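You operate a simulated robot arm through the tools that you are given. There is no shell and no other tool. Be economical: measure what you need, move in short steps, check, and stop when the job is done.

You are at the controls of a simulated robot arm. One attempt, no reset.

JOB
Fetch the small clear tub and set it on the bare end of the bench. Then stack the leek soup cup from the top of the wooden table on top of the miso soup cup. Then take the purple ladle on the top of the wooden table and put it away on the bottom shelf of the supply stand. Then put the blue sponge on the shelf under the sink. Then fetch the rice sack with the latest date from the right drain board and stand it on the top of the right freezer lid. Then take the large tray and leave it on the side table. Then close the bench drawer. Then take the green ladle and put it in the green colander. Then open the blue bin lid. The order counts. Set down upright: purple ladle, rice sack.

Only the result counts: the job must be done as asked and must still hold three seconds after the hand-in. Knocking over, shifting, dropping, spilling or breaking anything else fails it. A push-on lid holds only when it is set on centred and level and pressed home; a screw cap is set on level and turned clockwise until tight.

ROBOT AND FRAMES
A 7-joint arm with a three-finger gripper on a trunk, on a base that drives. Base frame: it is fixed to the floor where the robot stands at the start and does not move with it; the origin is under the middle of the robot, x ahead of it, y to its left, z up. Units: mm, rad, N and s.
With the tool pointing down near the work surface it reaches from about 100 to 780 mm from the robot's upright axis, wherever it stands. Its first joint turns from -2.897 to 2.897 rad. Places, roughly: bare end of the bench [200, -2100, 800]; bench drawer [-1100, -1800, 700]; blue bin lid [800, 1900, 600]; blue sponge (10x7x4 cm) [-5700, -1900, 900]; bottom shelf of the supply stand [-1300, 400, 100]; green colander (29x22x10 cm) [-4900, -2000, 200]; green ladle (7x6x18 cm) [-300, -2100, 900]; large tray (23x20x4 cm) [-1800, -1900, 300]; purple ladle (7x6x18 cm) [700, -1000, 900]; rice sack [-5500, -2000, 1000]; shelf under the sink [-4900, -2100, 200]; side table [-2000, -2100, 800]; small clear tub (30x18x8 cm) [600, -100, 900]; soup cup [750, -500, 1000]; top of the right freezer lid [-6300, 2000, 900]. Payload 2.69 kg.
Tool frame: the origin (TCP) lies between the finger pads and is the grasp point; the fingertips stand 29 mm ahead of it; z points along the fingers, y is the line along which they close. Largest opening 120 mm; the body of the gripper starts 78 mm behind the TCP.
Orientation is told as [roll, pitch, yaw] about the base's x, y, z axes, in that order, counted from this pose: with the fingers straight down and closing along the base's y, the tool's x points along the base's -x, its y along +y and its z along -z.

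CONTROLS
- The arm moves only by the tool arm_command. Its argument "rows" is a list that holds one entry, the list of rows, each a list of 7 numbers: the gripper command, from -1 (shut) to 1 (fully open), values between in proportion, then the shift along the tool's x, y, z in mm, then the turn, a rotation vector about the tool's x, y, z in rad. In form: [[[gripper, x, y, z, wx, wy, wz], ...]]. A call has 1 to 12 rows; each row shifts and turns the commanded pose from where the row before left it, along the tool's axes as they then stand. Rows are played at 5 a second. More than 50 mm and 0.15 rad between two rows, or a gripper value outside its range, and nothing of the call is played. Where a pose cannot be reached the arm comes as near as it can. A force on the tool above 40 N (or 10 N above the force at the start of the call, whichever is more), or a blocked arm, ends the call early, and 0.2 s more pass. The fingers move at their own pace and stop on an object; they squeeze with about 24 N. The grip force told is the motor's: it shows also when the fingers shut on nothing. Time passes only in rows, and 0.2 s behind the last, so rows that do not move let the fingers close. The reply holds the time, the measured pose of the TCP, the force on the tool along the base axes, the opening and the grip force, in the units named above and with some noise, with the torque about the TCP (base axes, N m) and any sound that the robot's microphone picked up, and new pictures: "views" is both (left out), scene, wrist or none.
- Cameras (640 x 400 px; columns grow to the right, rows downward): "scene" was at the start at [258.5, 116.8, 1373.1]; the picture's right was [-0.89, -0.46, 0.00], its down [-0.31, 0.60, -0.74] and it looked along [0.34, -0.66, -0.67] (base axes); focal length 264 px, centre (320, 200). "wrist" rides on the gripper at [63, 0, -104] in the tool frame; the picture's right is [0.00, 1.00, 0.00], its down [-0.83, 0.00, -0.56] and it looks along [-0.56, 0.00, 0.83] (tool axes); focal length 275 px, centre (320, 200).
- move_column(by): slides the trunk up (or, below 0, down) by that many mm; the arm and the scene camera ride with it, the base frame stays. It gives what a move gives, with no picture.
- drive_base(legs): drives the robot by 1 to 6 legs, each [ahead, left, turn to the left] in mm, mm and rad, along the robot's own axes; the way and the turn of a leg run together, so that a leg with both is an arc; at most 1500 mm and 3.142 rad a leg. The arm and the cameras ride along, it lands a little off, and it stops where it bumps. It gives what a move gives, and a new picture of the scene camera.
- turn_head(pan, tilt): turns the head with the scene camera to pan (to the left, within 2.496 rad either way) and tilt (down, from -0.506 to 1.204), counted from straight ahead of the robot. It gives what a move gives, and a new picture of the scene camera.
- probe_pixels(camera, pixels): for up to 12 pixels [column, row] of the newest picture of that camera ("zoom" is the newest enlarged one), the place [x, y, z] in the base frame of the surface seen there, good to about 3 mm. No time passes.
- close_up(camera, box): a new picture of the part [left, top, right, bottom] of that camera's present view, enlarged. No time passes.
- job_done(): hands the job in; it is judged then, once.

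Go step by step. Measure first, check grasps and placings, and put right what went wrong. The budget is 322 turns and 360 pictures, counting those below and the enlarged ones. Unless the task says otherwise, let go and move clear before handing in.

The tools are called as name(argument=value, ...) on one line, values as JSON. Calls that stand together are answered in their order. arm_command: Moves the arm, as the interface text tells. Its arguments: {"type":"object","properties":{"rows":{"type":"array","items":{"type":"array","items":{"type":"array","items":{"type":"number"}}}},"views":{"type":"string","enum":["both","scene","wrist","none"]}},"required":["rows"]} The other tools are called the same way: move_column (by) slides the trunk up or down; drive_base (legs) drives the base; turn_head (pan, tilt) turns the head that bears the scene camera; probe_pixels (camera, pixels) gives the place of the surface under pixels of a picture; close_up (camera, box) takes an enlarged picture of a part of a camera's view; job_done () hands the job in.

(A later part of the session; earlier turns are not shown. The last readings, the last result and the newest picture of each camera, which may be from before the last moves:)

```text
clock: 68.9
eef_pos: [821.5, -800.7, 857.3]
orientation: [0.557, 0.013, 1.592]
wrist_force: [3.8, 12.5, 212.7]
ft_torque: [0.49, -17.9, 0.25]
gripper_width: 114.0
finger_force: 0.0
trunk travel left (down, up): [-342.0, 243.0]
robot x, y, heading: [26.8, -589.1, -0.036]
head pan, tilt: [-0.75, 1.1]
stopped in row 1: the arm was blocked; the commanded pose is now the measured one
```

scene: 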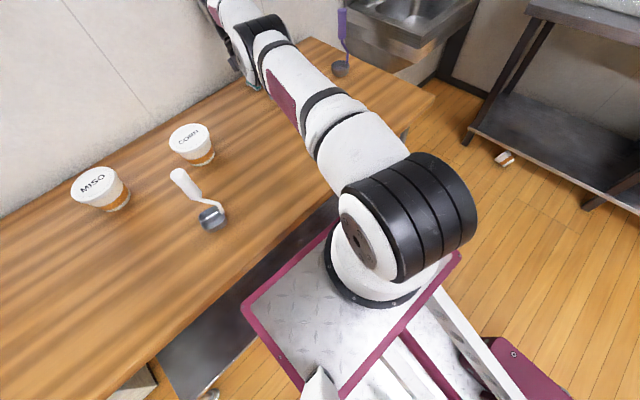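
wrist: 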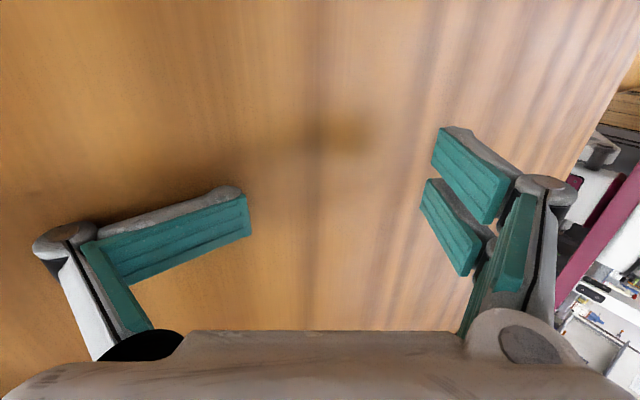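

The hand is over-extended (about 820 mm from the axis), so "up" along the tool is further out of reach. I pull it back toward the robot along tool +y (back and up).

arm_command(rows=[[[1, 0, 45, 0, 0, 0, 0], [1, 0, 45, 0, 0, 0, 0], [1, 0, 45, 0, 0, 0, 0]]], views="none")

```text
clock: 69.2
eef_pos: [810.3, -800.3, 863.0]
orientation: [0.617, -0.005, 1.633]
wrist_force: [83.7, -0.2, 241.2]
ft_torque: [1.26, -21.43, -1.32]
gripper_width: 115.0
finger_force: 0.1
trunk travel left (down, up): [-342.0, 243.0]
robot x, y, heading: [19.2, -598.2, -0.05]
head pan, tilt: [-0.75, 1.1]
stopped in row 1: the arm was blocked; the commanded pose is now the measured one
```

turn_head(pan=-0.75, tilt=1.1)

probe_pixels(camera="scene", pixels=[[320, 243], [260, 320], [248, 308], [345, 390], [295, 330], [440, 275], [360, 200], [400, 300], [240, 40], [270, 80], [500, 350], [550, 390]])

```text
clock: 69.8
eef_pos: [809.6, -801.4, 862.3]
orientation: [0.617, -0.007, 1.636]
wrist_force: [67.1, -13.1, 175.7]
ft_torque: [0.8, -15.5, -1.83]
gripper_width: 114.9
finger_force: 0.0
trunk travel left (down, up): [-342.0, 243.0]
robot x, y, heading: [24.6, -601.7, -0.054]
head pan, tilt: [-0.75, 1.1]
```

scene: 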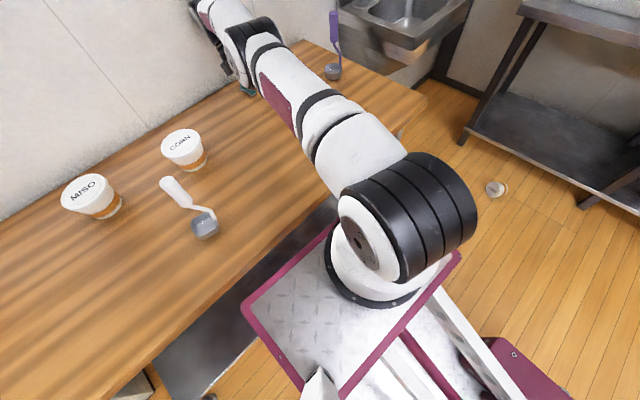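

```text
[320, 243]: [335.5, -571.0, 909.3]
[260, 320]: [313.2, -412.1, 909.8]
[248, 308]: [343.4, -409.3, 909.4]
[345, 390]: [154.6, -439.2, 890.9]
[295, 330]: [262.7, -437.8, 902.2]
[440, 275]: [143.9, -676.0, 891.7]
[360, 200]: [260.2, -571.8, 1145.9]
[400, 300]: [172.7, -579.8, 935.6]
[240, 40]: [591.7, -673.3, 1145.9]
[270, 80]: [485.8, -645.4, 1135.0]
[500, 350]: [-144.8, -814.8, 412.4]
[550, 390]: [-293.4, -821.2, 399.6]
```

The plate readings show the robot leaning back about 0.1 rad, propped up by the hand pressing on the table. I try a single row straight up.

arm_command(rows=[[[1, 0, 28, -40, 0, 0, 0]]], views="none")

arm_command(rows=[[[1, 0, 28, -40, 0, 0, 0]]], views="none")

```text
clock: 70.2
eef_pos: [792.3, -798.0, 871.4]
orientation: [0.711, -0.038, 1.681]
wrist_force: [-45.0, 20.5, 273.2]
ft_torque: [3.06, -21.29, 1.66]
gripper_width: 113.3
finger_force: 0.0
trunk travel left (down, up): [-342.0, 243.0]
robot x, y, heading: [19.0, -609.7, -0.058]
head pan, tilt: [-0.75, 1.1]
stopped in row 1: the arm was blocked; the commanded pose is now the measured one
```

```text
clock: 70.5
eef_pos: [817.6, -793.1, 861.6]
orientation: [0.588, 0.031, 1.685]
wrist_force: [-12.1, -19.9, 169.1]
ft_torque: [0.83, -9.31, -1.16]
gripper_width: 72.1
finger_force: 0.0
trunk travel left (down, up): [-342.0, 243.0]
robot x, y, heading: [12.3, -606.4, -0.061]
head pan, tilt: [-0.75, 1.1]
stopped in row 1: the arm was blocked; the commanded pose is now the measured one
```

That one reduced the load a little. I keep going with the same small step.

arm_command(rows=[[[1, 0, 28, -40, 0, 0, 0]]], views="none")

arm_command(rows=[[[1, 0, 28, -40, 0, 0, 0]]], views="none")

turn_head(pan=-0.7, tilt=0.8)

```text
clock: 70.8
eef_pos: [802.3, -788.9, 867.6]
orientation: [0.66, -0.022, 1.705]
wrist_force: [-47.0, 19.2, 321.6]
ft_torque: [3.65, -23.21, 1.19]
gripper_width: 102.4
finger_force: 0.0
out of reach, approached as far as the arm can: row 1
trunk travel left (down, up): [-342.0, 243.0]
robot x, y, heading: [7.2, -621.0, -0.076]
head pan, tilt: [-0.75, 1.1]
stopped in row 1: the force on the tool passed its limit at 247 N (the readings are from after the stop); the commanded pose is now the measured one
```

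```text
clock: 71.3
eef_pos: [806.2, -782.5, 866.4]
orientation: [0.642, 0.025, 1.664]
wrist_force: [-53.4, -59.6, 300.8]
ft_torque: [1.24, -23.28, -5.91]
gripper_width: 109.2
finger_force: 0.0
out of reach, approached as far as the arm can: row 1
trunk travel left (down, up): [-342.0, 243.0]
robot x, y, heading: [2.4, -599.9, -0.047]
head pan, tilt: [-0.75, 1.1]
stopped in row 1: the arm was blocked; the commanded pose is now the measured one
```

```text
clock: 72.1
eef_pos: [807.2, -785.6, 864.6]
orientation: [0.633, -0.024, 1.674]
wrist_force: [-59.2, 29.5, 264.5]
ft_torque: [2.71, -20.01, 2.89]
gripper_width: 108.4
finger_force: 0.1
trunk travel left (down, up): [-342.0, 243.0]
robot x, y, heading: [0.7, -613.2, -0.059]
head pan, tilt: [-0.7, 0.799]
```

scene: 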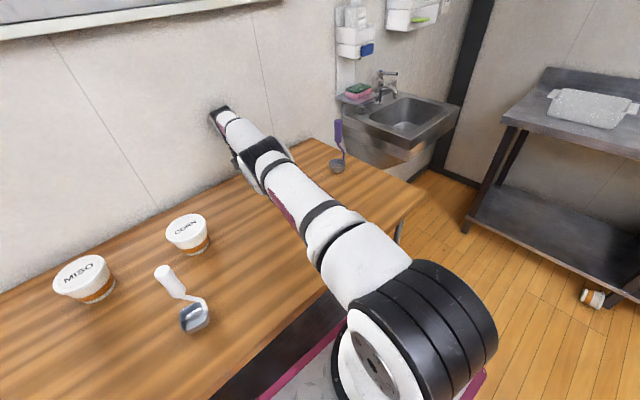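

The arm is nearly stretched out with the fingers pointing back toward the robot. Rotating the hand upright while pulling it back should bring it within reach.

arm_command(rows=[[[1, 0, 40, -20, 0.14, 0, 0], [1, 0, 40, -20, 0.14, 0, 0]]], views="none")

arm_command(rows=[[[1, 0, 40, -20, 0.14, 0, 0], [1, 0, 40, -20, 0.14, 0, 0]]], views="none")

```text
clock: 72.4
eef_pos: [811.4, -780.2, 864.3]
orientation: [0.61, 0.01, 1.637]
wrist_force: [-42.2, -19.8, 202.0]
ft_torque: [0.61, -13.52, -1.34]
gripper_width: 95.2
finger_force: 0.1
out of reach, approached as far as the arm can: row 1
trunk travel left (down, up): [-342.0, 243.0]
robot x, y, heading: [-2.3, -608.4, -0.054]
head pan, tilt: [-0.7, 0.799]
stopped in row 1: the force on the tool passed its limit at 318 N (the readings are from after the stop); the commanded pose is now the measured one
```

```text
clock: 72.8
eef_pos: [803.1, -770.3, 866.5]
orientation: [0.648, -0.026, 1.56]
wrist_force: [-39.0, 2.4, 316.1]
ft_torque: [-0.1, -21.95, 0.32]
gripper_width: 96.3
finger_force: 0.1
trunk travel left (down, up): [-342.0, 243.0]
robot x, y, heading: [-7.4, -589.2, -0.031]
head pan, tilt: [-0.7, 0.799]
stopped in row 1: the arm was blocked; the commanded pose is now the measured one
```

The wrist may be jammed against the wall (222,115). I check that, and drive backward to free it.

probe_pixels(camera="scene", pixels=[[222, 115], [215, 125], [240, 160], [180, 130], [260, 150], [250, 195], [85, 265], [190, 225], [430, 175]])

drive_base(legs=[[-150, 0, 0]])

```text
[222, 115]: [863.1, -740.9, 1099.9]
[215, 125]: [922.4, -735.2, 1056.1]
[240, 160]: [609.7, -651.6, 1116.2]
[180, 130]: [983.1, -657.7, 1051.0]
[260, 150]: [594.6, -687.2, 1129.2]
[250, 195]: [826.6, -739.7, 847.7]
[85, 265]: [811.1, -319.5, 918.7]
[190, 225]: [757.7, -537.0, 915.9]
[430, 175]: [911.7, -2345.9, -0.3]
```

```text
clock: 73.5
eef_pos: [813.6, -768.8, 863.0]
orientation: [0.599, 0.007, 1.539]
wrist_force: [-25.4, -20.4, 174.4]
ft_torque: [-0.64, -10.35, -1.67]
gripper_width: 80.0
finger_force: 0.2
trunk travel left (down, up): [-342.0, 243.0]
robot x, y, heading: [-14.3, -589.9, -0.036]
head pan, tilt: [-0.7, 0.799]
stopped in leg 1: the force on the tool passed its limit at 349 N (the readings are from after the stop); the commanded pose is now the measured one
```

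scene: 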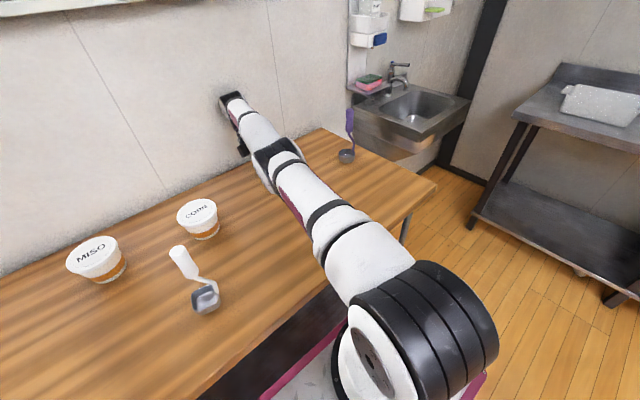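

The base creeps backward with each try. Raising the trunk costs no picture and relieves the press, so I repeat it several times.

move_column(by=100)

move_column(by=100)

move_column(by=100)

move_column(by=100)

```text
clock: 73.7
eef_pos: [822.4, -770.6, 859.4]
orientation: [0.557, 0.008, 1.552]
wrist_force: [8.0, 83.7, 311.8]
ft_torque: [0.91, -15.04, 2.32]
gripper_width: 63.1
finger_force: 0.0
trunk travel left (down, up): [-344.0, 242.0]
robot x, y, heading: [-24.6, -598.2, -0.053]
head pan, tilt: [-0.7, 0.799]
stopped: the force on the tool passed its limit at 200 N (the readings are from after the stop); the commanded pose is now the measured one
```

```text
clock: 75.1
eef_pos: [795.4, -766.7, 879.4]
orientation: [0.689, 0.0, 1.54]
wrist_force: [-1.9, 0.1, 3.4]
ft_torque: [0.0, -0.06, -0.01]
gripper_width: 117.8
finger_force: 0.0
trunk travel left (down, up): [-444.0, 142.0]
robot x, y, heading: [-15.7, -591.0, -0.034]
head pan, tilt: [-0.7, 0.799]
```

```text
clock: 76.4
eef_pos: [707.9, -766.4, 989.2]
orientation: [0.659, 0.005, 1.542]
wrist_force: [0.3, -0.8, -0.4]
ft_torque: [-0.01, 0.01, 0.0]
gripper_width: 119.8
finger_force: 0.1
trunk travel left (down, up): [-544.0, 42.0]
robot x, y, heading: [-14.7, -591.9, -0.041]
head pan, tilt: [-0.7, 0.799]
```

```text
clock: 77.2
eef_pos: [655.0, -763.2, 1030.0]
orientation: [0.657, 0.004, 1.545]
wrist_force: [0.0, 0.2, -0.8]
ft_torque: [0.0, 0.03, 0.01]
gripper_width: 119.8
finger_force: 0.0
out of reach, approached as far as the arm can: row 1
trunk travel left (down, up): [-586.0, 0.0]
robot x, y, heading: [-15.6, -595.7, -0.041]
head pan, tilt: [-0.7, 0.799]
```

The arm is free and forces are zero. I set the hand upright again and look around.

arm_command(rows=[[[1, 0, 15, -15, 0.13, 0, 0], [1, 0, 15, -15, 0.13, 0, 0], [1, 0, 15, -15, 0.13, 0, 0], [1, 0, 10, -15, 0.13, 0, 0], [1, 0, 10, -15, 0.135, 0, 0], [1, 0, 0, 0, 0, 0, 0]]], views="none")

turn_head(pan=-0.5, tilt=0.9)

```text
clock: 78.7
eef_pos: [623.1, -761.5, 1127.2]
orientation: [0.002, 0.006, 1.543]
wrist_force: [-0.5, -0.7, 0.2]
ft_torque: [0.01, -0.02, 0.01]
gripper_width: 119.7
finger_force: 0.1
trunk travel left (down, up): [-586.0, 0.0]
robot x, y, heading: [-14.2, -593.6, -0.036]
head pan, tilt: [-0.7, 0.799]
```

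```text
clock: 79.4
eef_pos: [623.9, -762.7, 1126.3]
orientation: [0.004, 0.005, 1.544]
wrist_force: [-1.0, 0.0, 0.1]
ft_torque: [0.0, 0.03, -0.01]
gripper_width: 120.0
finger_force: 0.1
trunk travel left (down, up): [-586.0, 0.0]
robot x, y, heading: [-16.0, -589.0, -0.034]
head pan, tilt: [-0.499, 0.901]
```

scene: 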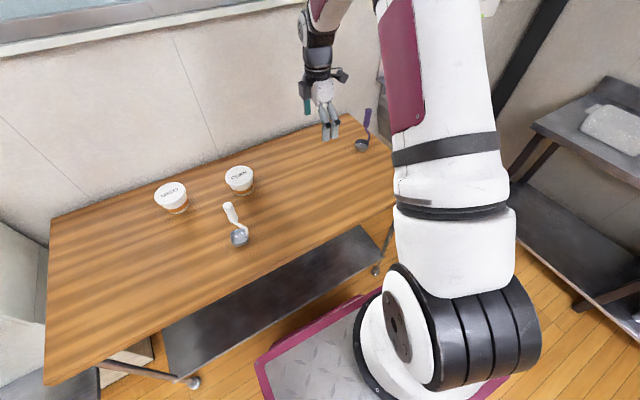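

probe_pixels(camera="scene", pixels=[[260, 360], [340, 308], [365, 298], [270, 345], [170, 192], [238, 174], [240, 238], [368, 113], [362, 147], [185, 345], [395, 205], [290, 220]])

close_up(camera="scene", box=[130, 90, 430, 270])

```text
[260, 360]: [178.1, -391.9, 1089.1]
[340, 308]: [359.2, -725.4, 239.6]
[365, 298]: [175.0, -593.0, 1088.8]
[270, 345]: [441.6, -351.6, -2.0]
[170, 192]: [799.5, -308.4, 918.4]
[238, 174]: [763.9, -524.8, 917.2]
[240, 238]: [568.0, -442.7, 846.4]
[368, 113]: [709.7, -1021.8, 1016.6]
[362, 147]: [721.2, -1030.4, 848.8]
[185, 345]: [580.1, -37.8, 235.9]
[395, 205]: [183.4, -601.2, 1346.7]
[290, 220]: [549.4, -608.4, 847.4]
```

```text
2.13 times, centred on (280, 180) of scene
```

zoom: 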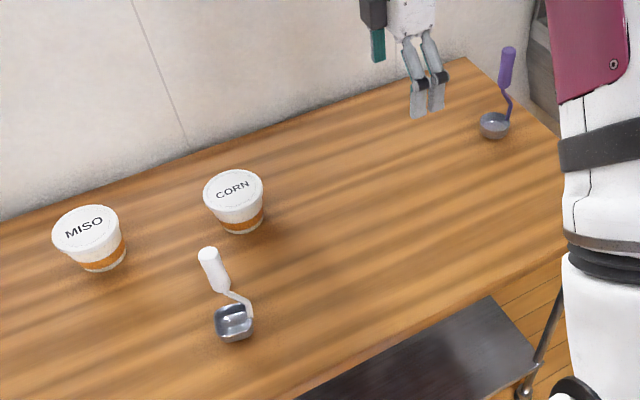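

Only the leek cup left the table; the miso and corn cups, white ladle and purple ladle are unmoved. I back off, turn toward the bench and locate the leek cup on the floor.

drive_base(legs=[[-350, 0, 0.036], [0, 0, -1.571]])

turn_head(pan=0.2, tilt=0.7)

```text
clock: 85.5
eef_pos: [-527.3, -1228.7, 1125.4]
orientation: [0.003, 0.006, -0.013]
wrist_force: [1.4, 0.5, 0.2]
ft_torque: [-0.02, 0.02, 0.01]
gripper_width: 120.2
finger_force: 0.0
trunk travel left (down, up): [-586.0, 0.0]
robot x, y, heading: [-366.1, -585.1, -1.595]
head pan, tilt: [-0.499, 0.901]
```

scene: 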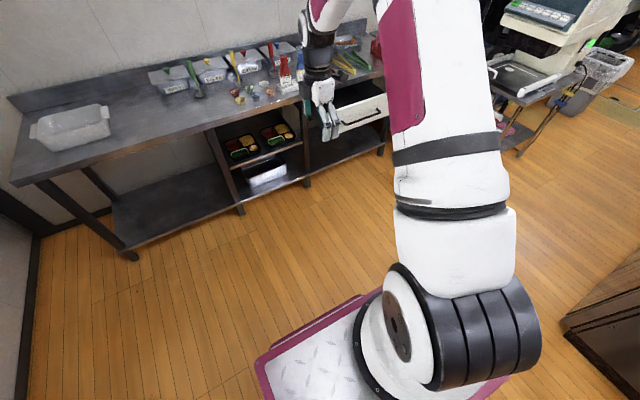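

```text
clock: 86.6
eef_pos: [-528.1, -1230.0, 1126.1]
orientation: [0.004, 0.005, -0.014]
wrist_force: [-1.0, 0.6, 0.5]
ft_torque: [-0.01, 0.03, -0.02]
gripper_width: 119.8
finger_force: 0.1
trunk travel left (down, up): [-586.0, 0.0]
robot x, y, heading: [-365.5, -587.9, -1.595]
head pan, tilt: [0.201, 0.7]
```

scene: 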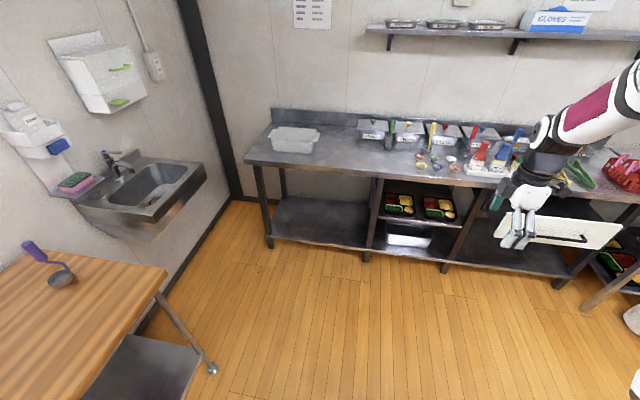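

The cup isn't on the open floor, so it probably rolled under the bench's lower shelf. I lower the trunk to look underneath.

move_column(by=-560)

turn_head(pan=0.1, tilt=0.45)

```text
refused: -560 is not a number from -400 to 400
```

```text
clock: 87.4
eef_pos: [-527.9, -1230.0, 1126.3]
orientation: [0.003, 0.004, -0.014]
wrist_force: [-0.6, 0.0, 0.4]
ft_torque: [-0.02, 0.01, 0.0]
gripper_width: 119.8
finger_force: 0.0
trunk travel left (down, up): [-586.0, 0.0]
robot x, y, heading: [-364.4, -586.0, -1.596]
head pan, tilt: [0.099, 0.45]
```

scene: 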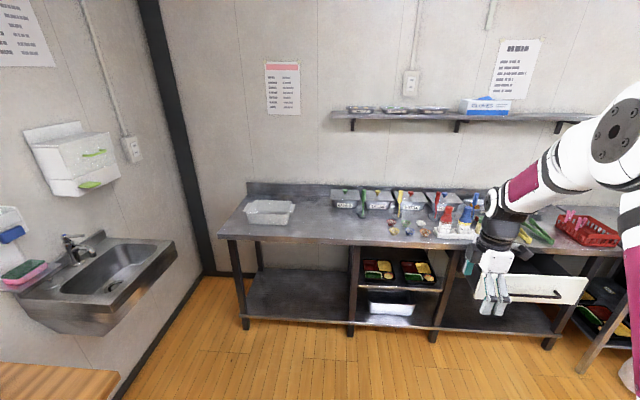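

move_column(by=-380)

turn_head(pan=0.15, tilt=0.55)

```text
clock: 91.0
eef_pos: [-527.9, -1229.7, 746.2]
orientation: [0.004, 0.005, -0.014]
wrist_force: [-0.2, 0.3, -0.1]
ft_torque: [-0.03, 0.04, -0.02]
gripper_width: 120.1
finger_force: 0.1
trunk travel left (down, up): [-206.0, 380.0]
robot x, y, heading: [-368.1, -586.9, -1.597]
head pan, tilt: [0.099, 0.45]
```

```text
clock: 91.7
eef_pos: [-527.9, -1229.1, 747.3]
orientation: [0.001, 0.005, -0.013]
wrist_force: [1.0, 0.0, -0.2]
ft_torque: [0.01, -0.01, 0.03]
gripper_width: 119.8
finger_force: 0.0
trunk travel left (down, up): [-206.0, 380.0]
robot x, y, heading: [-368.4, -591.0, -1.596]
head pan, tilt: [0.15, 0.55]
```

scene: 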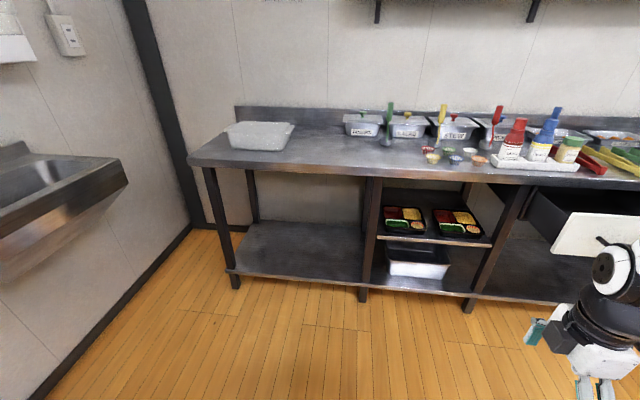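

move_column(by=-190)

turn_head(pan=0.15, tilt=0.45)

close_up(camera="scene", box=[180, 200, 500, 400])

```text
clock: 93.8
eef_pos: [-527.8, -1229.8, 556.4]
orientation: [0.004, 0.004, -0.012]
wrist_force: [-0.4, 0.5, -0.2]
ft_torque: [-0.01, 0.01, -0.01]
gripper_width: 119.9
finger_force: 0.0
trunk travel left (down, up): [-16.0, 570.0]
robot x, y, heading: [-367.9, -586.7, -1.593]
head pan, tilt: [0.15, 0.55]
```

```text
clock: 94.5
eef_pos: [-527.3, -1229.8, 555.9]
orientation: [0.004, 0.006, -0.014]
wrist_force: [-0.7, 0.4, -0.2]
ft_torque: [0.0, 0.01, 0.02]
gripper_width: 119.8
finger_force: 0.1
trunk travel left (down, up): [-16.0, 570.0]
robot x, y, heading: [-366.2, -588.4, -1.593]
head pan, tilt: [0.15, 0.45]
```

scene: 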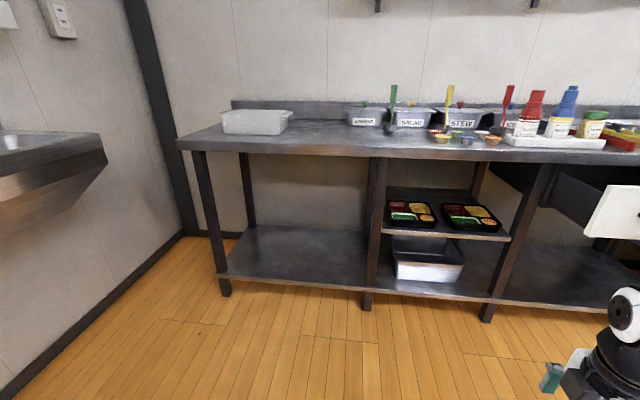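

```text
2.00 times, centred on (340, 300) of scene
```

zoom: 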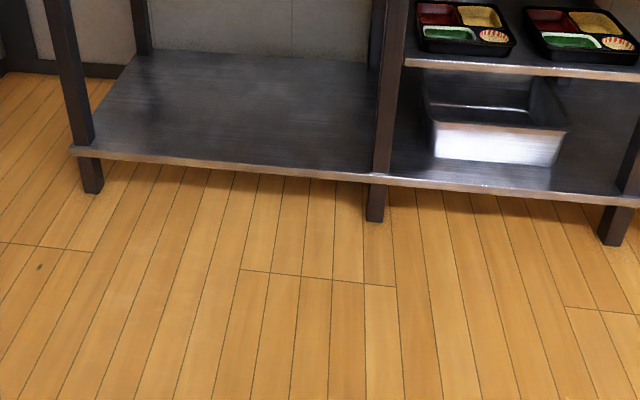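

Nothing is visible under the shelf from here. I back off far along the open floor for a flatter line of sight.

drive_base(legs=[[-1400, 0, 0.02]])

close_up(camera="scene", box=[220, 160, 420, 285])

```text
clock: 101.4
eef_pos: [-493.2, 164.0, 556.6]
orientation: [0.005, 0.004, -0.001]
wrist_force: [0.3, 0.7, 0.0]
ft_torque: [-0.01, 0.01, -0.05]
gripper_width: 120.1
finger_force: 0.2
trunk travel left (down, up): [-16.0, 570.0]
robot x, y, heading: [-338.5, 803.3, -1.584]
head pan, tilt: [0.15, 0.45]
```

scene: 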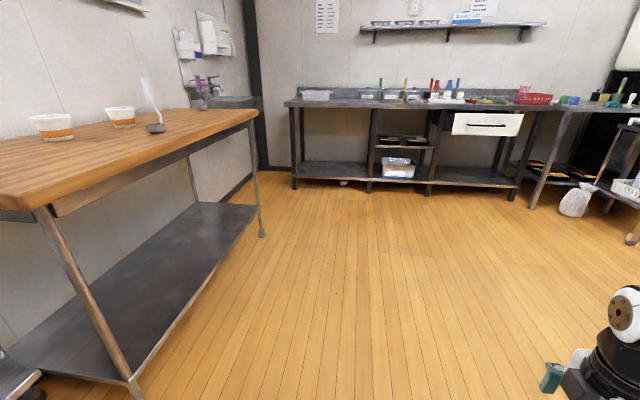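

```text
3.20 times, centred on (320, 222) of scene
```

zoom: 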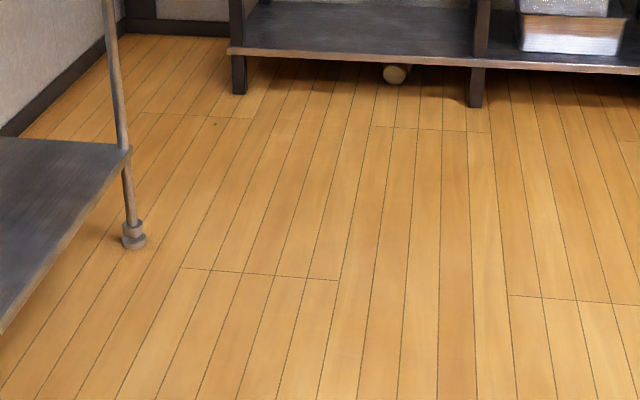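

Found it: the cup is under the bench shelf at zoom (396,74), its bottom facing me. I'll measure it.

close_up(camera="scene", box=[312, 165, 392, 215])

probe_pixels(camera="zoom", pixels=[[250, 145], [235, 140], [265, 145], [250, 160], [250, 115], [310, 120], [60, 150], [450, 160], [330, 125], [250, 125]])

```text
8.00 times, centred on (352, 190) of scene
```

zoom: 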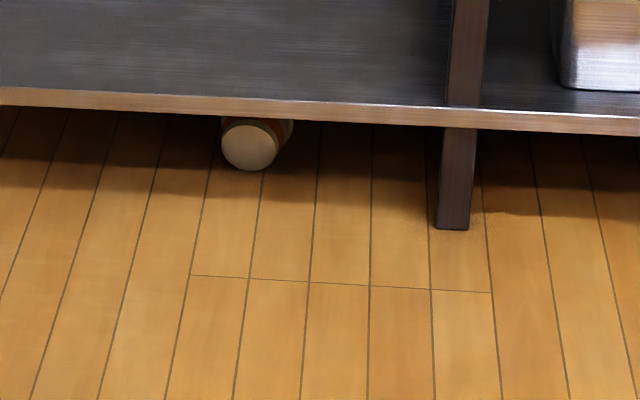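

```text
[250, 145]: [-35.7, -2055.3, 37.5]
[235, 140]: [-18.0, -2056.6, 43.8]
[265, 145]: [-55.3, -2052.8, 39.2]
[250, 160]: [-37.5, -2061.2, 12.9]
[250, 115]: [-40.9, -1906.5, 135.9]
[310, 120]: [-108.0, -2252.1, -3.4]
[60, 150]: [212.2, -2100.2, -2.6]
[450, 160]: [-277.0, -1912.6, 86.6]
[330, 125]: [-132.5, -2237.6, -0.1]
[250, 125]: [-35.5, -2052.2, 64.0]
```

The cup lies with its bottom toward me at (-36,-2055,37), about 150 mm under the shelf (whose underside is at z≈130). I plan to reach in with the hand level and the forearm coming from the side, grip its bottom rim and drag it out. I drive near first.

drive_base(legs=[[1400, 0, 0], [450, -130, 0], [0, 0, 0.73]])

```text
clock: 112.7
eef_pos: [-168.1, -1604.1, 555.9]
orientation: [0.003, 0.006, 0.733]
wrist_force: [-0.5, 0.4, 0.1]
ft_torque: [0.04, 0.02, 0.02]
gripper_width: 120.2
finger_force: 0.0
trunk travel left (down, up): [-16.0, 570.0]
robot x, y, heading: [-485.4, -1020.6, -0.849]
head pan, tilt: [0.15, 0.45]
```

scene: 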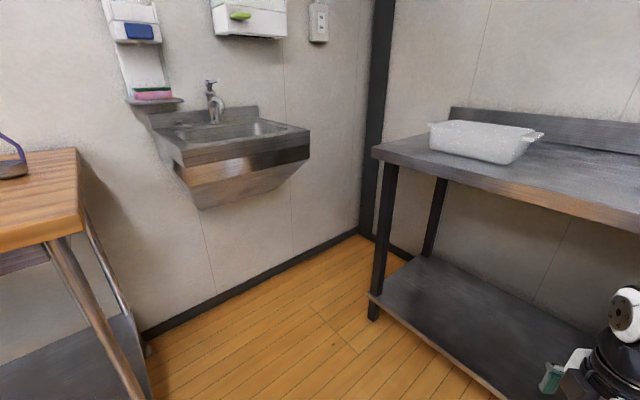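

I turn the hand to point level toward the bench (tool z along −y, camera on top) while still in free space.

arm_command(rows=[[[-0.2, 0, 0, 0, 0, 0, -0.14], [-0.2, 0, 0, 0, 0, 0, -0.14], [-0.2, 0, 0, 0, 0, 0, -0.14], [-0.2, 0, 0, 0, 0, 0, -0.14], [-0.2, 0, 0, 0, 0, 0, -0.14], [-0.2, 0, 0, 0, 0, 0, -0.138], [-0.2, 0, 0, 0, 0, 0.14, 0], [-0.2, 0, 0, 0, 0, 0.14, 0], [-0.2, 0, 0, 0, 0, 0.14, 0], [-0.2, 0, 0, 0, 0, 0.14, 0], [-0.2, 0, 0, 0, 0, 0, 0]]], views="none")

arm_command(rows=[[[-0.2, 0, 0, 0, 0, 0.14, 0], [-0.2, 0, 0, 0, 0, 0.14, 0], [-0.2, 0, 0, 0, 0, 0.14, 0], [-0.2, 0, 0, 0, 0, 0.14, 0], [-0.2, 0, 0, 0, 0, 0.14, 0], [-0.2, 0, 0, 0, 0, 0.14, 0], [-0.2, 0, 0, 0, 0, 0.09, 0], [-0.2, 0, 0, 0, 0, 0, 0]]], views="none")

turn_head(pan=-0.2, tilt=0.7)

```text
clock: 115.1
eef_pos: [-156.1, -1661.8, 569.6]
orientation: [0.03, 0.424, 1.571]
wrist_force: [-0.3, 0.1, -0.1]
ft_torque: [-0.01, -0.01, -0.02]
gripper_width: 47.9
finger_force: 0.1
out of reach, approached as far as the arm can: row 8, 9, 10
trunk travel left (down, up): [-16.0, 570.0]
robot x, y, heading: [-485.9, -1026.1, -0.843]
head pan, tilt: [0.15, 0.45]
```

```text
clock: 116.9
eef_pos: [-104.1, -1764.6, 578.2]
orientation: [0.134, 1.354, 1.689]
wrist_force: [0.6, 0.1, -0.2]
ft_torque: [-0.02, -0.02, -0.02]
gripper_width: 47.9
finger_force: 0.1
out of reach, approached as far as the arm can: row 1, 2, 3, 4, 5, 6
trunk travel left (down, up): [-16.0, 570.0]
robot x, y, heading: [-485.5, -1026.1, -0.847]
head pan, tilt: [0.15, 0.45]
```

```text
clock: 117.7
eef_pos: [-105.4, -1765.0, 577.1]
orientation: [0.136, 1.353, 1.692]
wrist_force: [-1.1, -0.6, -1.0]
ft_torque: [0.01, 0.0, 0.0]
gripper_width: 48.1
finger_force: 0.1
trunk travel left (down, up): [-16.0, 570.0]
robot x, y, heading: [-487.3, -1027.4, -0.848]
head pan, tilt: [-0.201, 0.7]
```

scene: 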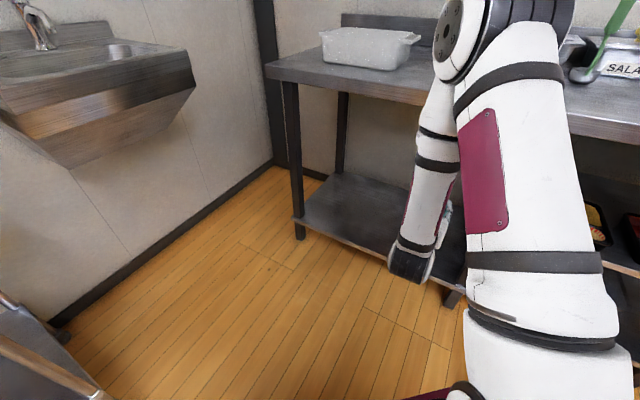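

With the robot facing the bench the wrist ends up below the hand, which won't fit at floor level. I'll instead stand parallel to the bench (facing +x) and roll the hand sideways toward −y, so the forearm comes from the side. First I back off and undo the turn.

drive_base(legs=[[-200, 0, 0]])

arm_command(rows=[[[-0.2, 0, 0, 0, 0, -0.14, 0], [-0.2, 0, 0, 0, 0, -0.14, 0], [-0.2, 0, 0, 0, 0, -0.14, 0], [-0.2, 0, 0, 0, 0, -0.14, 0], [-0.2, 0, 0, 0, 0, -0.14, 0], [-0.2, 0, 0, 0, 0, -0.14, 0], [-0.2, 0, 0, 0, 0, -0.14, 0], [-0.2, 0, 0, 0, 0, -0.14, 0], [-0.2, 0, 0, 0, 0, -0.14, 0], [-0.2, 0, 0, 0, 0, -0.09, 0], [-0.2, 0, 0, 0, 0, 0, 0]]], views="none")

```text
clock: 119.3
eef_pos: [-239.4, -1613.0, 578.5]
orientation: [0.137, 1.352, 1.691]
wrist_force: [-0.2, 0.0, 0.4]
ft_torque: [0.0, -0.07, 0.02]
gripper_width: 47.8
finger_force: 0.1
trunk travel left (down, up): [-16.0, 570.0]
robot x, y, heading: [-622.0, -872.9, -0.848]
head pan, tilt: [-0.201, 0.7]
```

scene: 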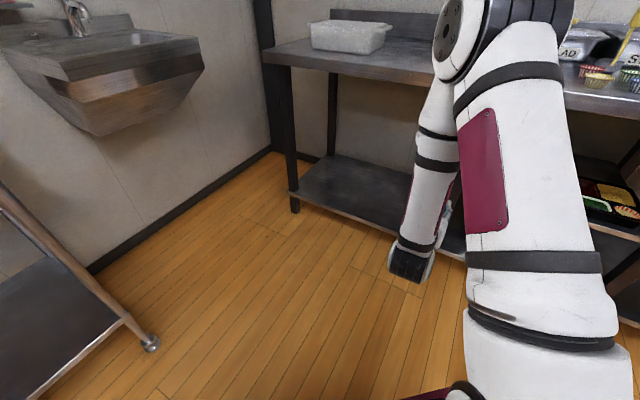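

```text
clock: 121.7
eef_pos: [-247.5, -1614.7, 576.1]
orientation: [0.059, 0.124, 1.549]
wrist_force: [-1.1, -0.5, 0.2]
ft_torque: [0.0, 0.01, -0.02]
gripper_width: 47.9
finger_force: 0.0
out of reach, approached as far as the arm can: row 6, 7
trunk travel left (down, up): [-16.0, 570.0]
robot x, y, heading: [-624.7, -873.2, -0.85]
head pan, tilt: [-0.201, 0.7]
```

arm_command(rows=[[[0.2, -42, 10, 0, 0, 0, 0], [0.2, -42, 10, 0, 0, 0, 0], [0.2, -42, 10, 0, 0, 0, 0], [0.2, -42, 10, 0, 0, 0, 0], [0.2, -42, 10, 0, -0.06, -0.12, 0], [0.2, 0, 0, 0, 0, 0, 0]]], views="none")

drive_base(legs=[[0, 0, 0.85], [100, -400, 0]])

```text
clock: 123.1
eef_pos: [-295.3, -1404.9, 552.1]
orientation: [0.119, 0.003, 1.537]
wrist_force: [1.1, -0.1, -0.1]
ft_torque: [-0.05, 0.01, 0.04]
gripper_width: 72.0
finger_force: 0.1
trunk travel left (down, up): [-16.0, 570.0]
robot x, y, heading: [-621.7, -870.7, -0.852]
head pan, tilt: [-0.201, 0.7]
```

```text
clock: 127.9
eef_pos: [95.2, -1387.1, 552.7]
orientation: [0.122, 0.005, 2.386]
wrist_force: [0.5, -0.1, -0.3]
ft_torque: [0.02, -0.04, -0.01]
gripper_width: 71.8
finger_force: 0.1
trunk travel left (down, up): [-16.0, 570.0]
robot x, y, heading: [-518.9, -1278.3, -0.002]
head pan, tilt: [-0.201, 0.7]
```

scene: 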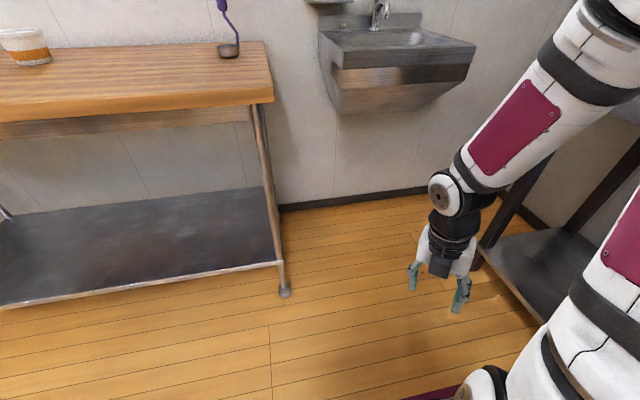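

Now parallel to the bench with the hand ahead. I yaw the hand, bring it nearer, then tilt it toward the bench.

arm_command(rows=[[[0.2, 0, 0, 0, 0, 0, 0.136], [0.2, 0, 0, 0, 0, 0, 0.136], [0.2, 0, 0, 0, 0, 0, 0.136], [0.2, 0, 0, 0, 0, 0, 0.136], [0.2, 0, 0, 0, 0, 0, 0.136], [0.2, 0, 0, 0, 0, 0, 0.136], [0.2, 0, 40, 0, -0.12, 0, 0], [0.2, 0, 40, 0, 0, 0, 0], [0.2, 0, 40, 0, 0, 0, 0], [0.2, 0, 0, 0, 0, 0, 0]]], views="none")

arm_command(rows=[[[0.2, 0, 0, 0, 0, 0.14, 0], [0.2, 0, 0, 0, 0, 0.14, 0], [0.2, 0, 0, 0, 0, 0.14, 0], [0.2, 0, 0, 0, 0, 0.14, 0], [0.2, 0, 0, 0, 0, 0.14, 0], [0.2, 0, 0, 0, 0, 0.14, 0], [0.2, 0, 0, 0, 0, 0.14, 0], [0.2, 0, 0, 0, 0, 0.14, 0], [0.2, 0, 0, 0, 0, 0.14, 0], [0.2, 0, 0, 0, 0, 0.14, 0], [0.2, 0, 0, 0, 0, 0.08, 0], [0.2, 0, 0, 0, 0, 0, 0]]], views="scene")

```text
clock: 130.1
eef_pos: [45.3, -1413.4, 593.4]
orientation: [0.203, 0.088, 1.573]
wrist_force: [0.4, -0.2, 1.4]
ft_torque: [0.0, -0.02, -0.01]
gripper_width: 72.1
finger_force: 0.0
out of reach, approached as far as the arm can: row 7, 8, 9
trunk travel left (down, up): [-16.0, 570.0]
robot x, y, heading: [-518.8, -1282.1, 0.004]
head pan, tilt: [-0.201, 0.7]
```

```text
clock: 132.7
eef_pos: [102.4, -1419.7, 609.3]
orientation: [1.579, 1.372, 3.133]
wrist_force: [0.1, 0.1, 1.0]
ft_torque: [-0.01, -0.02, 0.01]
gripper_width: 71.9
finger_force: 0.0
out of reach, approached as far as the arm can: row 1, 2, 3, 4, 5, 6, 7
trunk travel left (down, up): [-16.0, 570.0]
robot x, y, heading: [-521.3, -1278.1, -0.003]
head pan, tilt: [-0.201, 0.7]
```

scene: 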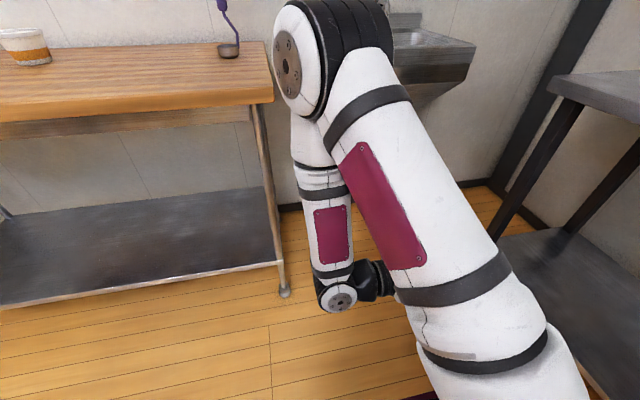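

The hand now points level at the bench with the forearm coming down from the side, as planned. I correct the small roll and lower it in steps.

arm_command(rows=[[[0.2, 0, 0, 0, 0, 0, 0.1], [0.2, 0, 0, 0, 0, 0, 0.098], [0.2, -45, 0, 10, 0, 0, 0], [0.2, -45, 0, 10, 0, 0, 0], [0.2, -45, 0, 10, 0, 0, 0], [0.2, -45, 0, 10, 0, 0, 0], [0.2, -45, 0, 10, 0, 0, 0], [0.2, -45, 0, 10, 0, 0, 0], [0.2, -45, 0, 10, 0, 0, 0], [0.2, 0, 0, 0, 0, 0, 0]]], views="scene")

```text
clock: 134.9
eef_pos: [100.9, -1490.5, 294.2]
orientation: [1.818, 1.57, -2.912]
wrist_force: [0.0, -0.2, -0.2]
ft_torque: [0.01, 0.01, 0.01]
gripper_width: 72.0
finger_force: 0.1
trunk travel left (down, up): [-16.0, 570.0]
robot x, y, heading: [-518.3, -1276.0, -0.005]
head pan, tilt: [-0.201, 0.7]
```

scene: 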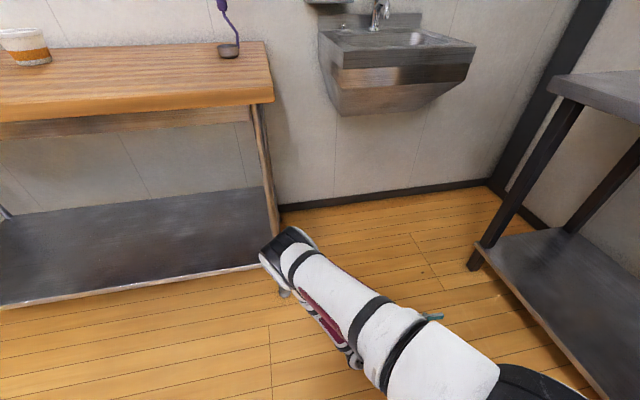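

probe_pixels(camera="scene", pixels=[[290, 245], [265, 262], [310, 235], [280, 290], [360, 360], [435, 318], [270, 265], [470, 265]])

arm_command(rows=[[[0.2, 0, 35, 0, 0, 0, 0], [0.2, 0, 35, 0, 0, 0, 0], [0.2, 0, 35, 0, 0, 0, 0], [0.2, 0, 0, 0, 0, 0, 0]]], views="wrist")

```text
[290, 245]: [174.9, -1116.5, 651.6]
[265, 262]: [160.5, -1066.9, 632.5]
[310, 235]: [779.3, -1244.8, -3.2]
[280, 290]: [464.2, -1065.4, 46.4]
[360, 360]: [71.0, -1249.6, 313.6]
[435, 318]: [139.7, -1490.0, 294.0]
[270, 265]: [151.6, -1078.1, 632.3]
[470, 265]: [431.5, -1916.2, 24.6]
```

```text
clock: 135.9
eef_pos: [-4.5, -1490.1, 296.0]
orientation: [1.897, 1.57, -2.834]
wrist_force: [0.5, -0.1, 0.2]
ft_torque: [0.01, -0.01, 0.02]
gripper_width: 72.1
finger_force: 0.2
trunk travel left (down, up): [-16.0, 570.0]
robot x, y, heading: [-525.2, -1281.2, -0.005]
head pan, tilt: [-0.201, 0.7]
```

wrist: 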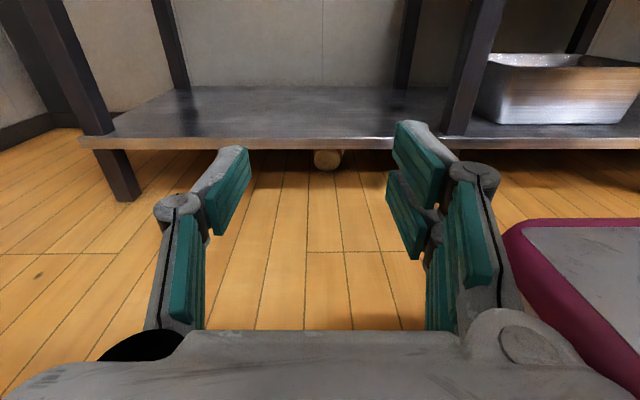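

The cup is straight ahead in the wrist view at (327,160). I measure it, the shelf edge, and my own base corner at (520,230).

probe_pixels(camera="wrist", pixels=[[327, 160], [316, 158], [338, 158], [327, 169], [327, 151], [310, 146], [508, 235], [540, 222], [600, 370], [560, 300], [330, 141]])

close_up(camera="wrist", box=[260, 120, 400, 200])

```text
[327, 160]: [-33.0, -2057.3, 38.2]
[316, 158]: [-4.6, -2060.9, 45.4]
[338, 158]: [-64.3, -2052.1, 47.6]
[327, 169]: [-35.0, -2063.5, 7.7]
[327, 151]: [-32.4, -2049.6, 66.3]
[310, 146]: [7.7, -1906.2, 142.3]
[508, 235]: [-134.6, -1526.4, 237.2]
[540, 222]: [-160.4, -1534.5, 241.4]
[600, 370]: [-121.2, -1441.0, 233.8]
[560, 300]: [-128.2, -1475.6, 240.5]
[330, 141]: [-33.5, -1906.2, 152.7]
```

```text
4.57 times, centred on (330, 160) of wrist
```

zoom: 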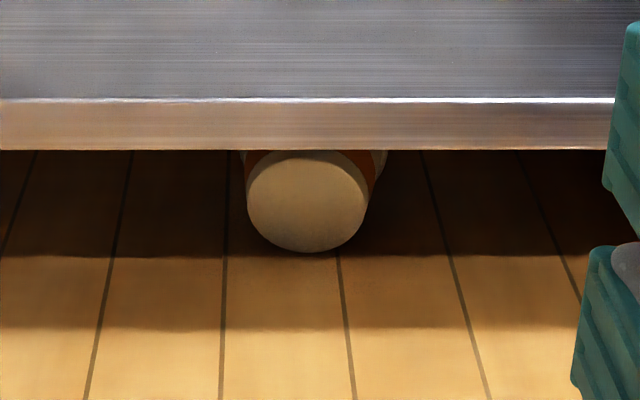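

The cup's bottom face is centred at (-34,-2056,37), radius ≈32; the shelf underside is at z≈140. My base's half-width is about 250 mm. I sidestep right 200 and back 60, then lower the hand to the floor level outside the shelf.

drive_base(legs=[[-60, -200, 0]])

arm_command(rows=[[[0.2, -45, -5, 0, 0, 0, 0], [0.2, -45, -5, 0, 0, 0, 0], [0.2, -45, -5, 0, 0, 0, 0], [0.2, -35, -5, 0, 0, 0, 0], [0.2, 0, 0, 0, 0, 0, 0]]], views="both")

```text
clock: 137.5
eef_pos: [-63.7, -1691.0, 296.5]
orientation: [1.765, 1.568, -2.962]
wrist_force: [0.6, -0.4, 0.4]
ft_torque: [-0.06, -0.02, -0.02]
gripper_width: 72.0
finger_force: 0.0
trunk travel left (down, up): [-16.0, 570.0]
robot x, y, heading: [-576.7, -1481.7, 0.006]
head pan, tilt: [-0.201, 0.7]
```

scene: 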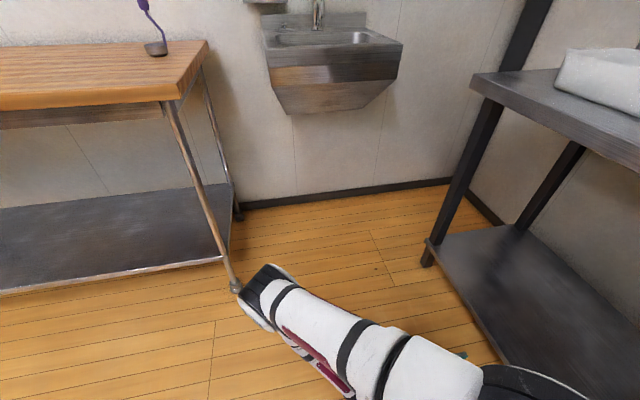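

```text
clock: 138.7
eef_pos: [-52.6, -1693.4, 194.0]
orientation: [1.135, 1.569, 2.694]
wrist_force: [-0.8, 1.1, 1.0]
ft_torque: [0.0, 0.0, -0.05]
gripper_width: 72.2
finger_force: 0.1
out of reach, approached as far as the arm can: row 3, 4
trunk travel left (down, up): [-16.0, 570.0]
robot x, y, heading: [-577.8, -1486.1, 0.004]
head pan, tilt: [-0.201, 0.7]
```

scene: 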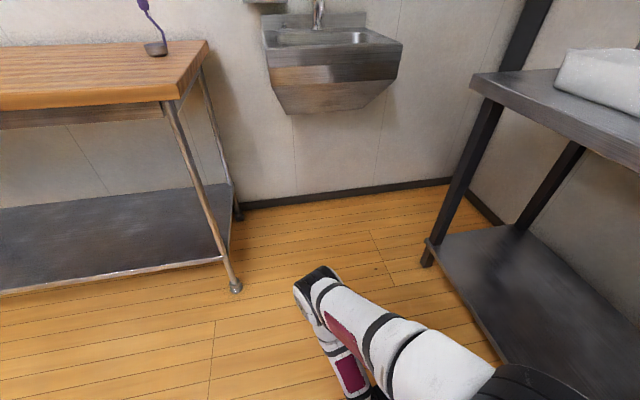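
wrist: 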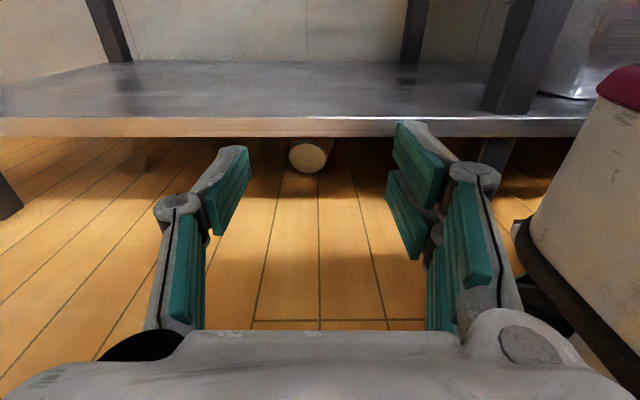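

At z 194 the limit is the folded elbow, so I extend the hand further from the shoulder: sidestep left 80, then reach forward and down.

drive_base(legs=[[0, 80, 0]])

arm_command(rows=[[[0.2, 0, 0, 45, 0, 0, 0], [0.2, 0, 0, 45, 0, 0, 0], [0.2, 0, 0, 45, 0, 0, 0], [0.2, 0, 0, 45, 0, 0, 0], [0.2, 0, 0, 40, 0, 0, 0], [0.2, -40, 0, 0, 0, 0, 0], [0.2, -40, 0, 0, 0, 0, 0], [0.2, -40, 0, 0, 0, 0, 0], [0.2, 0, 0, 0, 0, 0, 0]]], views="wrist")

```text
clock: 139.8
eef_pos: [-52.8, -1611.5, 196.0]
orientation: [1.148, 1.567, 2.705]
wrist_force: [0.0, 0.2, -0.2]
ft_torque: [0.01, 0.02, 0.01]
gripper_width: 72.1
finger_force: 0.1
trunk travel left (down, up): [-16.0, 570.0]
robot x, y, heading: [-581.0, -1400.2, 0.003]
head pan, tilt: [-0.201, 0.7]
```

scene: 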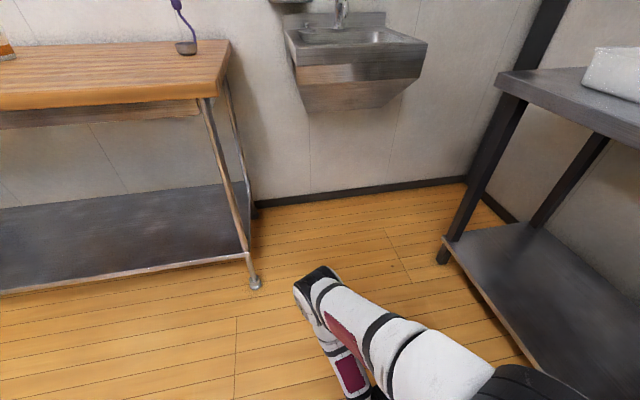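

```text
clock: 141.8
eef_pos: [-57.3, -1830.3, 162.8]
orientation: [1.212, 1.57, 2.768]
wrist_force: [0.2, -0.3, 0.2]
ft_torque: [-0.04, 0.0, -0.01]
gripper_width: 71.9
finger_force: 0.0
out of reach, approached as far as the arm can: row 6, 7, 8
trunk travel left (down, up): [-16.0, 570.0]
robot x, y, heading: [-578.7, -1401.3, 0.001]
head pan, tilt: [-0.201, 0.7]
```

wrist: 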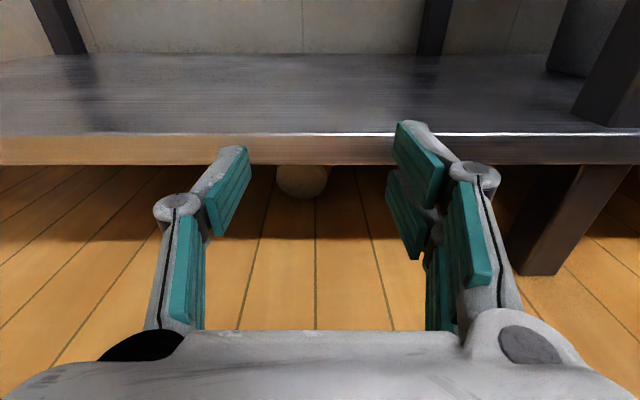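

Level reach bottoms out at z≈163, so bare fingers can't get there. The 18 cm ladle can extend my reach, so I'll use it as a rake to roll the cup out. I withdraw, restore the hand to pointing down, and look at the green ladle on the bench.

arm_command(rows=[[[0.2, 0, 0, -45, 0, 0, 0], [0.2, 0, 0, -45, 0, 0, 0], [0.2, 0, 0, -45, 0, 0, 0], [0.2, 0, 0, -45, 0, 0, 0], [0.2, 45, 0, 0, 0, 0, 0], [0.2, 45, 0, 0, 0, 0, 0], [0.2, 45, 0, 0, 0, 0, 0], [0.2, 45, 0, 0, 0, 0, 0], [0.2, 45, 0, 0, 0, 0, 0], [0.2, 45, 0, 0, 0, 0, 0], [0.2, 45, 0, 0, 0, 0, 0], [0.2, 0, 0, 0, 0, 0, 0]]], views="none")

move_column(by=380)

turn_head(pan=-1.0, tilt=0.5)

```text
clock: 144.4
eef_pos: [-41.5, -1660.6, 492.6]
orientation: [2.72, 1.57, -2.01]
wrist_force: [0.0, 0.1, -1.0]
ft_torque: [0.0, 0.02, 0.02]
gripper_width: 72.0
finger_force: 0.1
out of reach, approached as far as the arm can: row 1, 2, 3, 11
trunk travel left (down, up): [-16.0, 570.0]
robot x, y, heading: [-582.5, -1399.9, 0.005]
head pan, tilt: [-0.201, 0.7]
```

```text
clock: 148.1
eef_pos: [-42.5, -1662.3, 872.5]
orientation: [0.966, 1.568, 2.521]
wrist_force: [0.1, 0.1, 0.2]
ft_torque: [0.02, 0.01, -0.01]
gripper_width: 72.2
finger_force: 0.0
trunk travel left (down, up): [-396.0, 190.0]
robot x, y, heading: [-580.3, -1399.7, -0.004]
head pan, tilt: [-0.201, 0.7]
```

```text
clock: 149.2
eef_pos: [-42.4, -1661.0, 872.1]
orientation: [1.13, 1.568, 2.685]
wrist_force: [-0.6, -0.6, 0.0]
ft_torque: [-0.01, 0.0, 0.02]
gripper_width: 72.1
finger_force: 0.0
trunk travel left (down, up): [-396.0, 190.0]
robot x, y, heading: [-582.5, -1402.2, 0.004]
head pan, tilt: [-1.0, 0.499]
```

scene: 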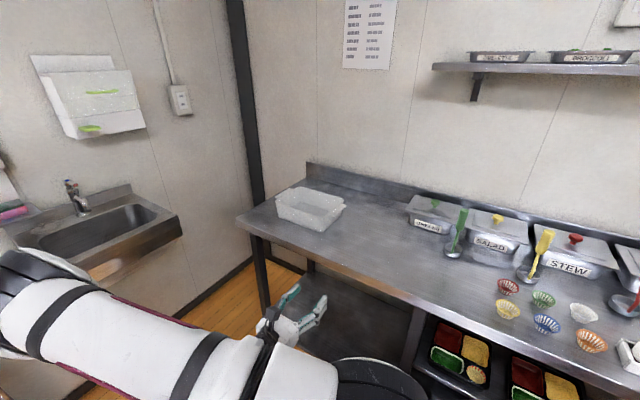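

The green ladle stands upright at (458,230), free of the tubs. I measure and zoom in.

close_up(camera="scene", box=[400, 180, 560, 280])

probe_pixels(camera="zoom", pixels=[[255, 125], [250, 150], [240, 180], [230, 210], [215, 255], [205, 285], [140, 180], [325, 240], [560, 200], [270, 118]])

```text
4.00 times, centred on (480, 230) of scene
```

zoom: 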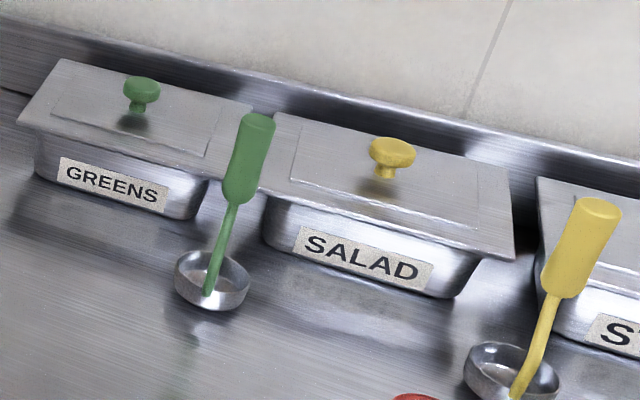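

```text
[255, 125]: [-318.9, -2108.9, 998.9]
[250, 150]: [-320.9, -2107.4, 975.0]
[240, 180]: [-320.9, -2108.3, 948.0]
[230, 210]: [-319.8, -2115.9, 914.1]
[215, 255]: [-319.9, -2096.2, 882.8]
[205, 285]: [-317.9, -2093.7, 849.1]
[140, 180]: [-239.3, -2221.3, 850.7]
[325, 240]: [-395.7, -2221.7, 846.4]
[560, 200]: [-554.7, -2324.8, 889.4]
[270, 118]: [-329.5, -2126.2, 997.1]
```

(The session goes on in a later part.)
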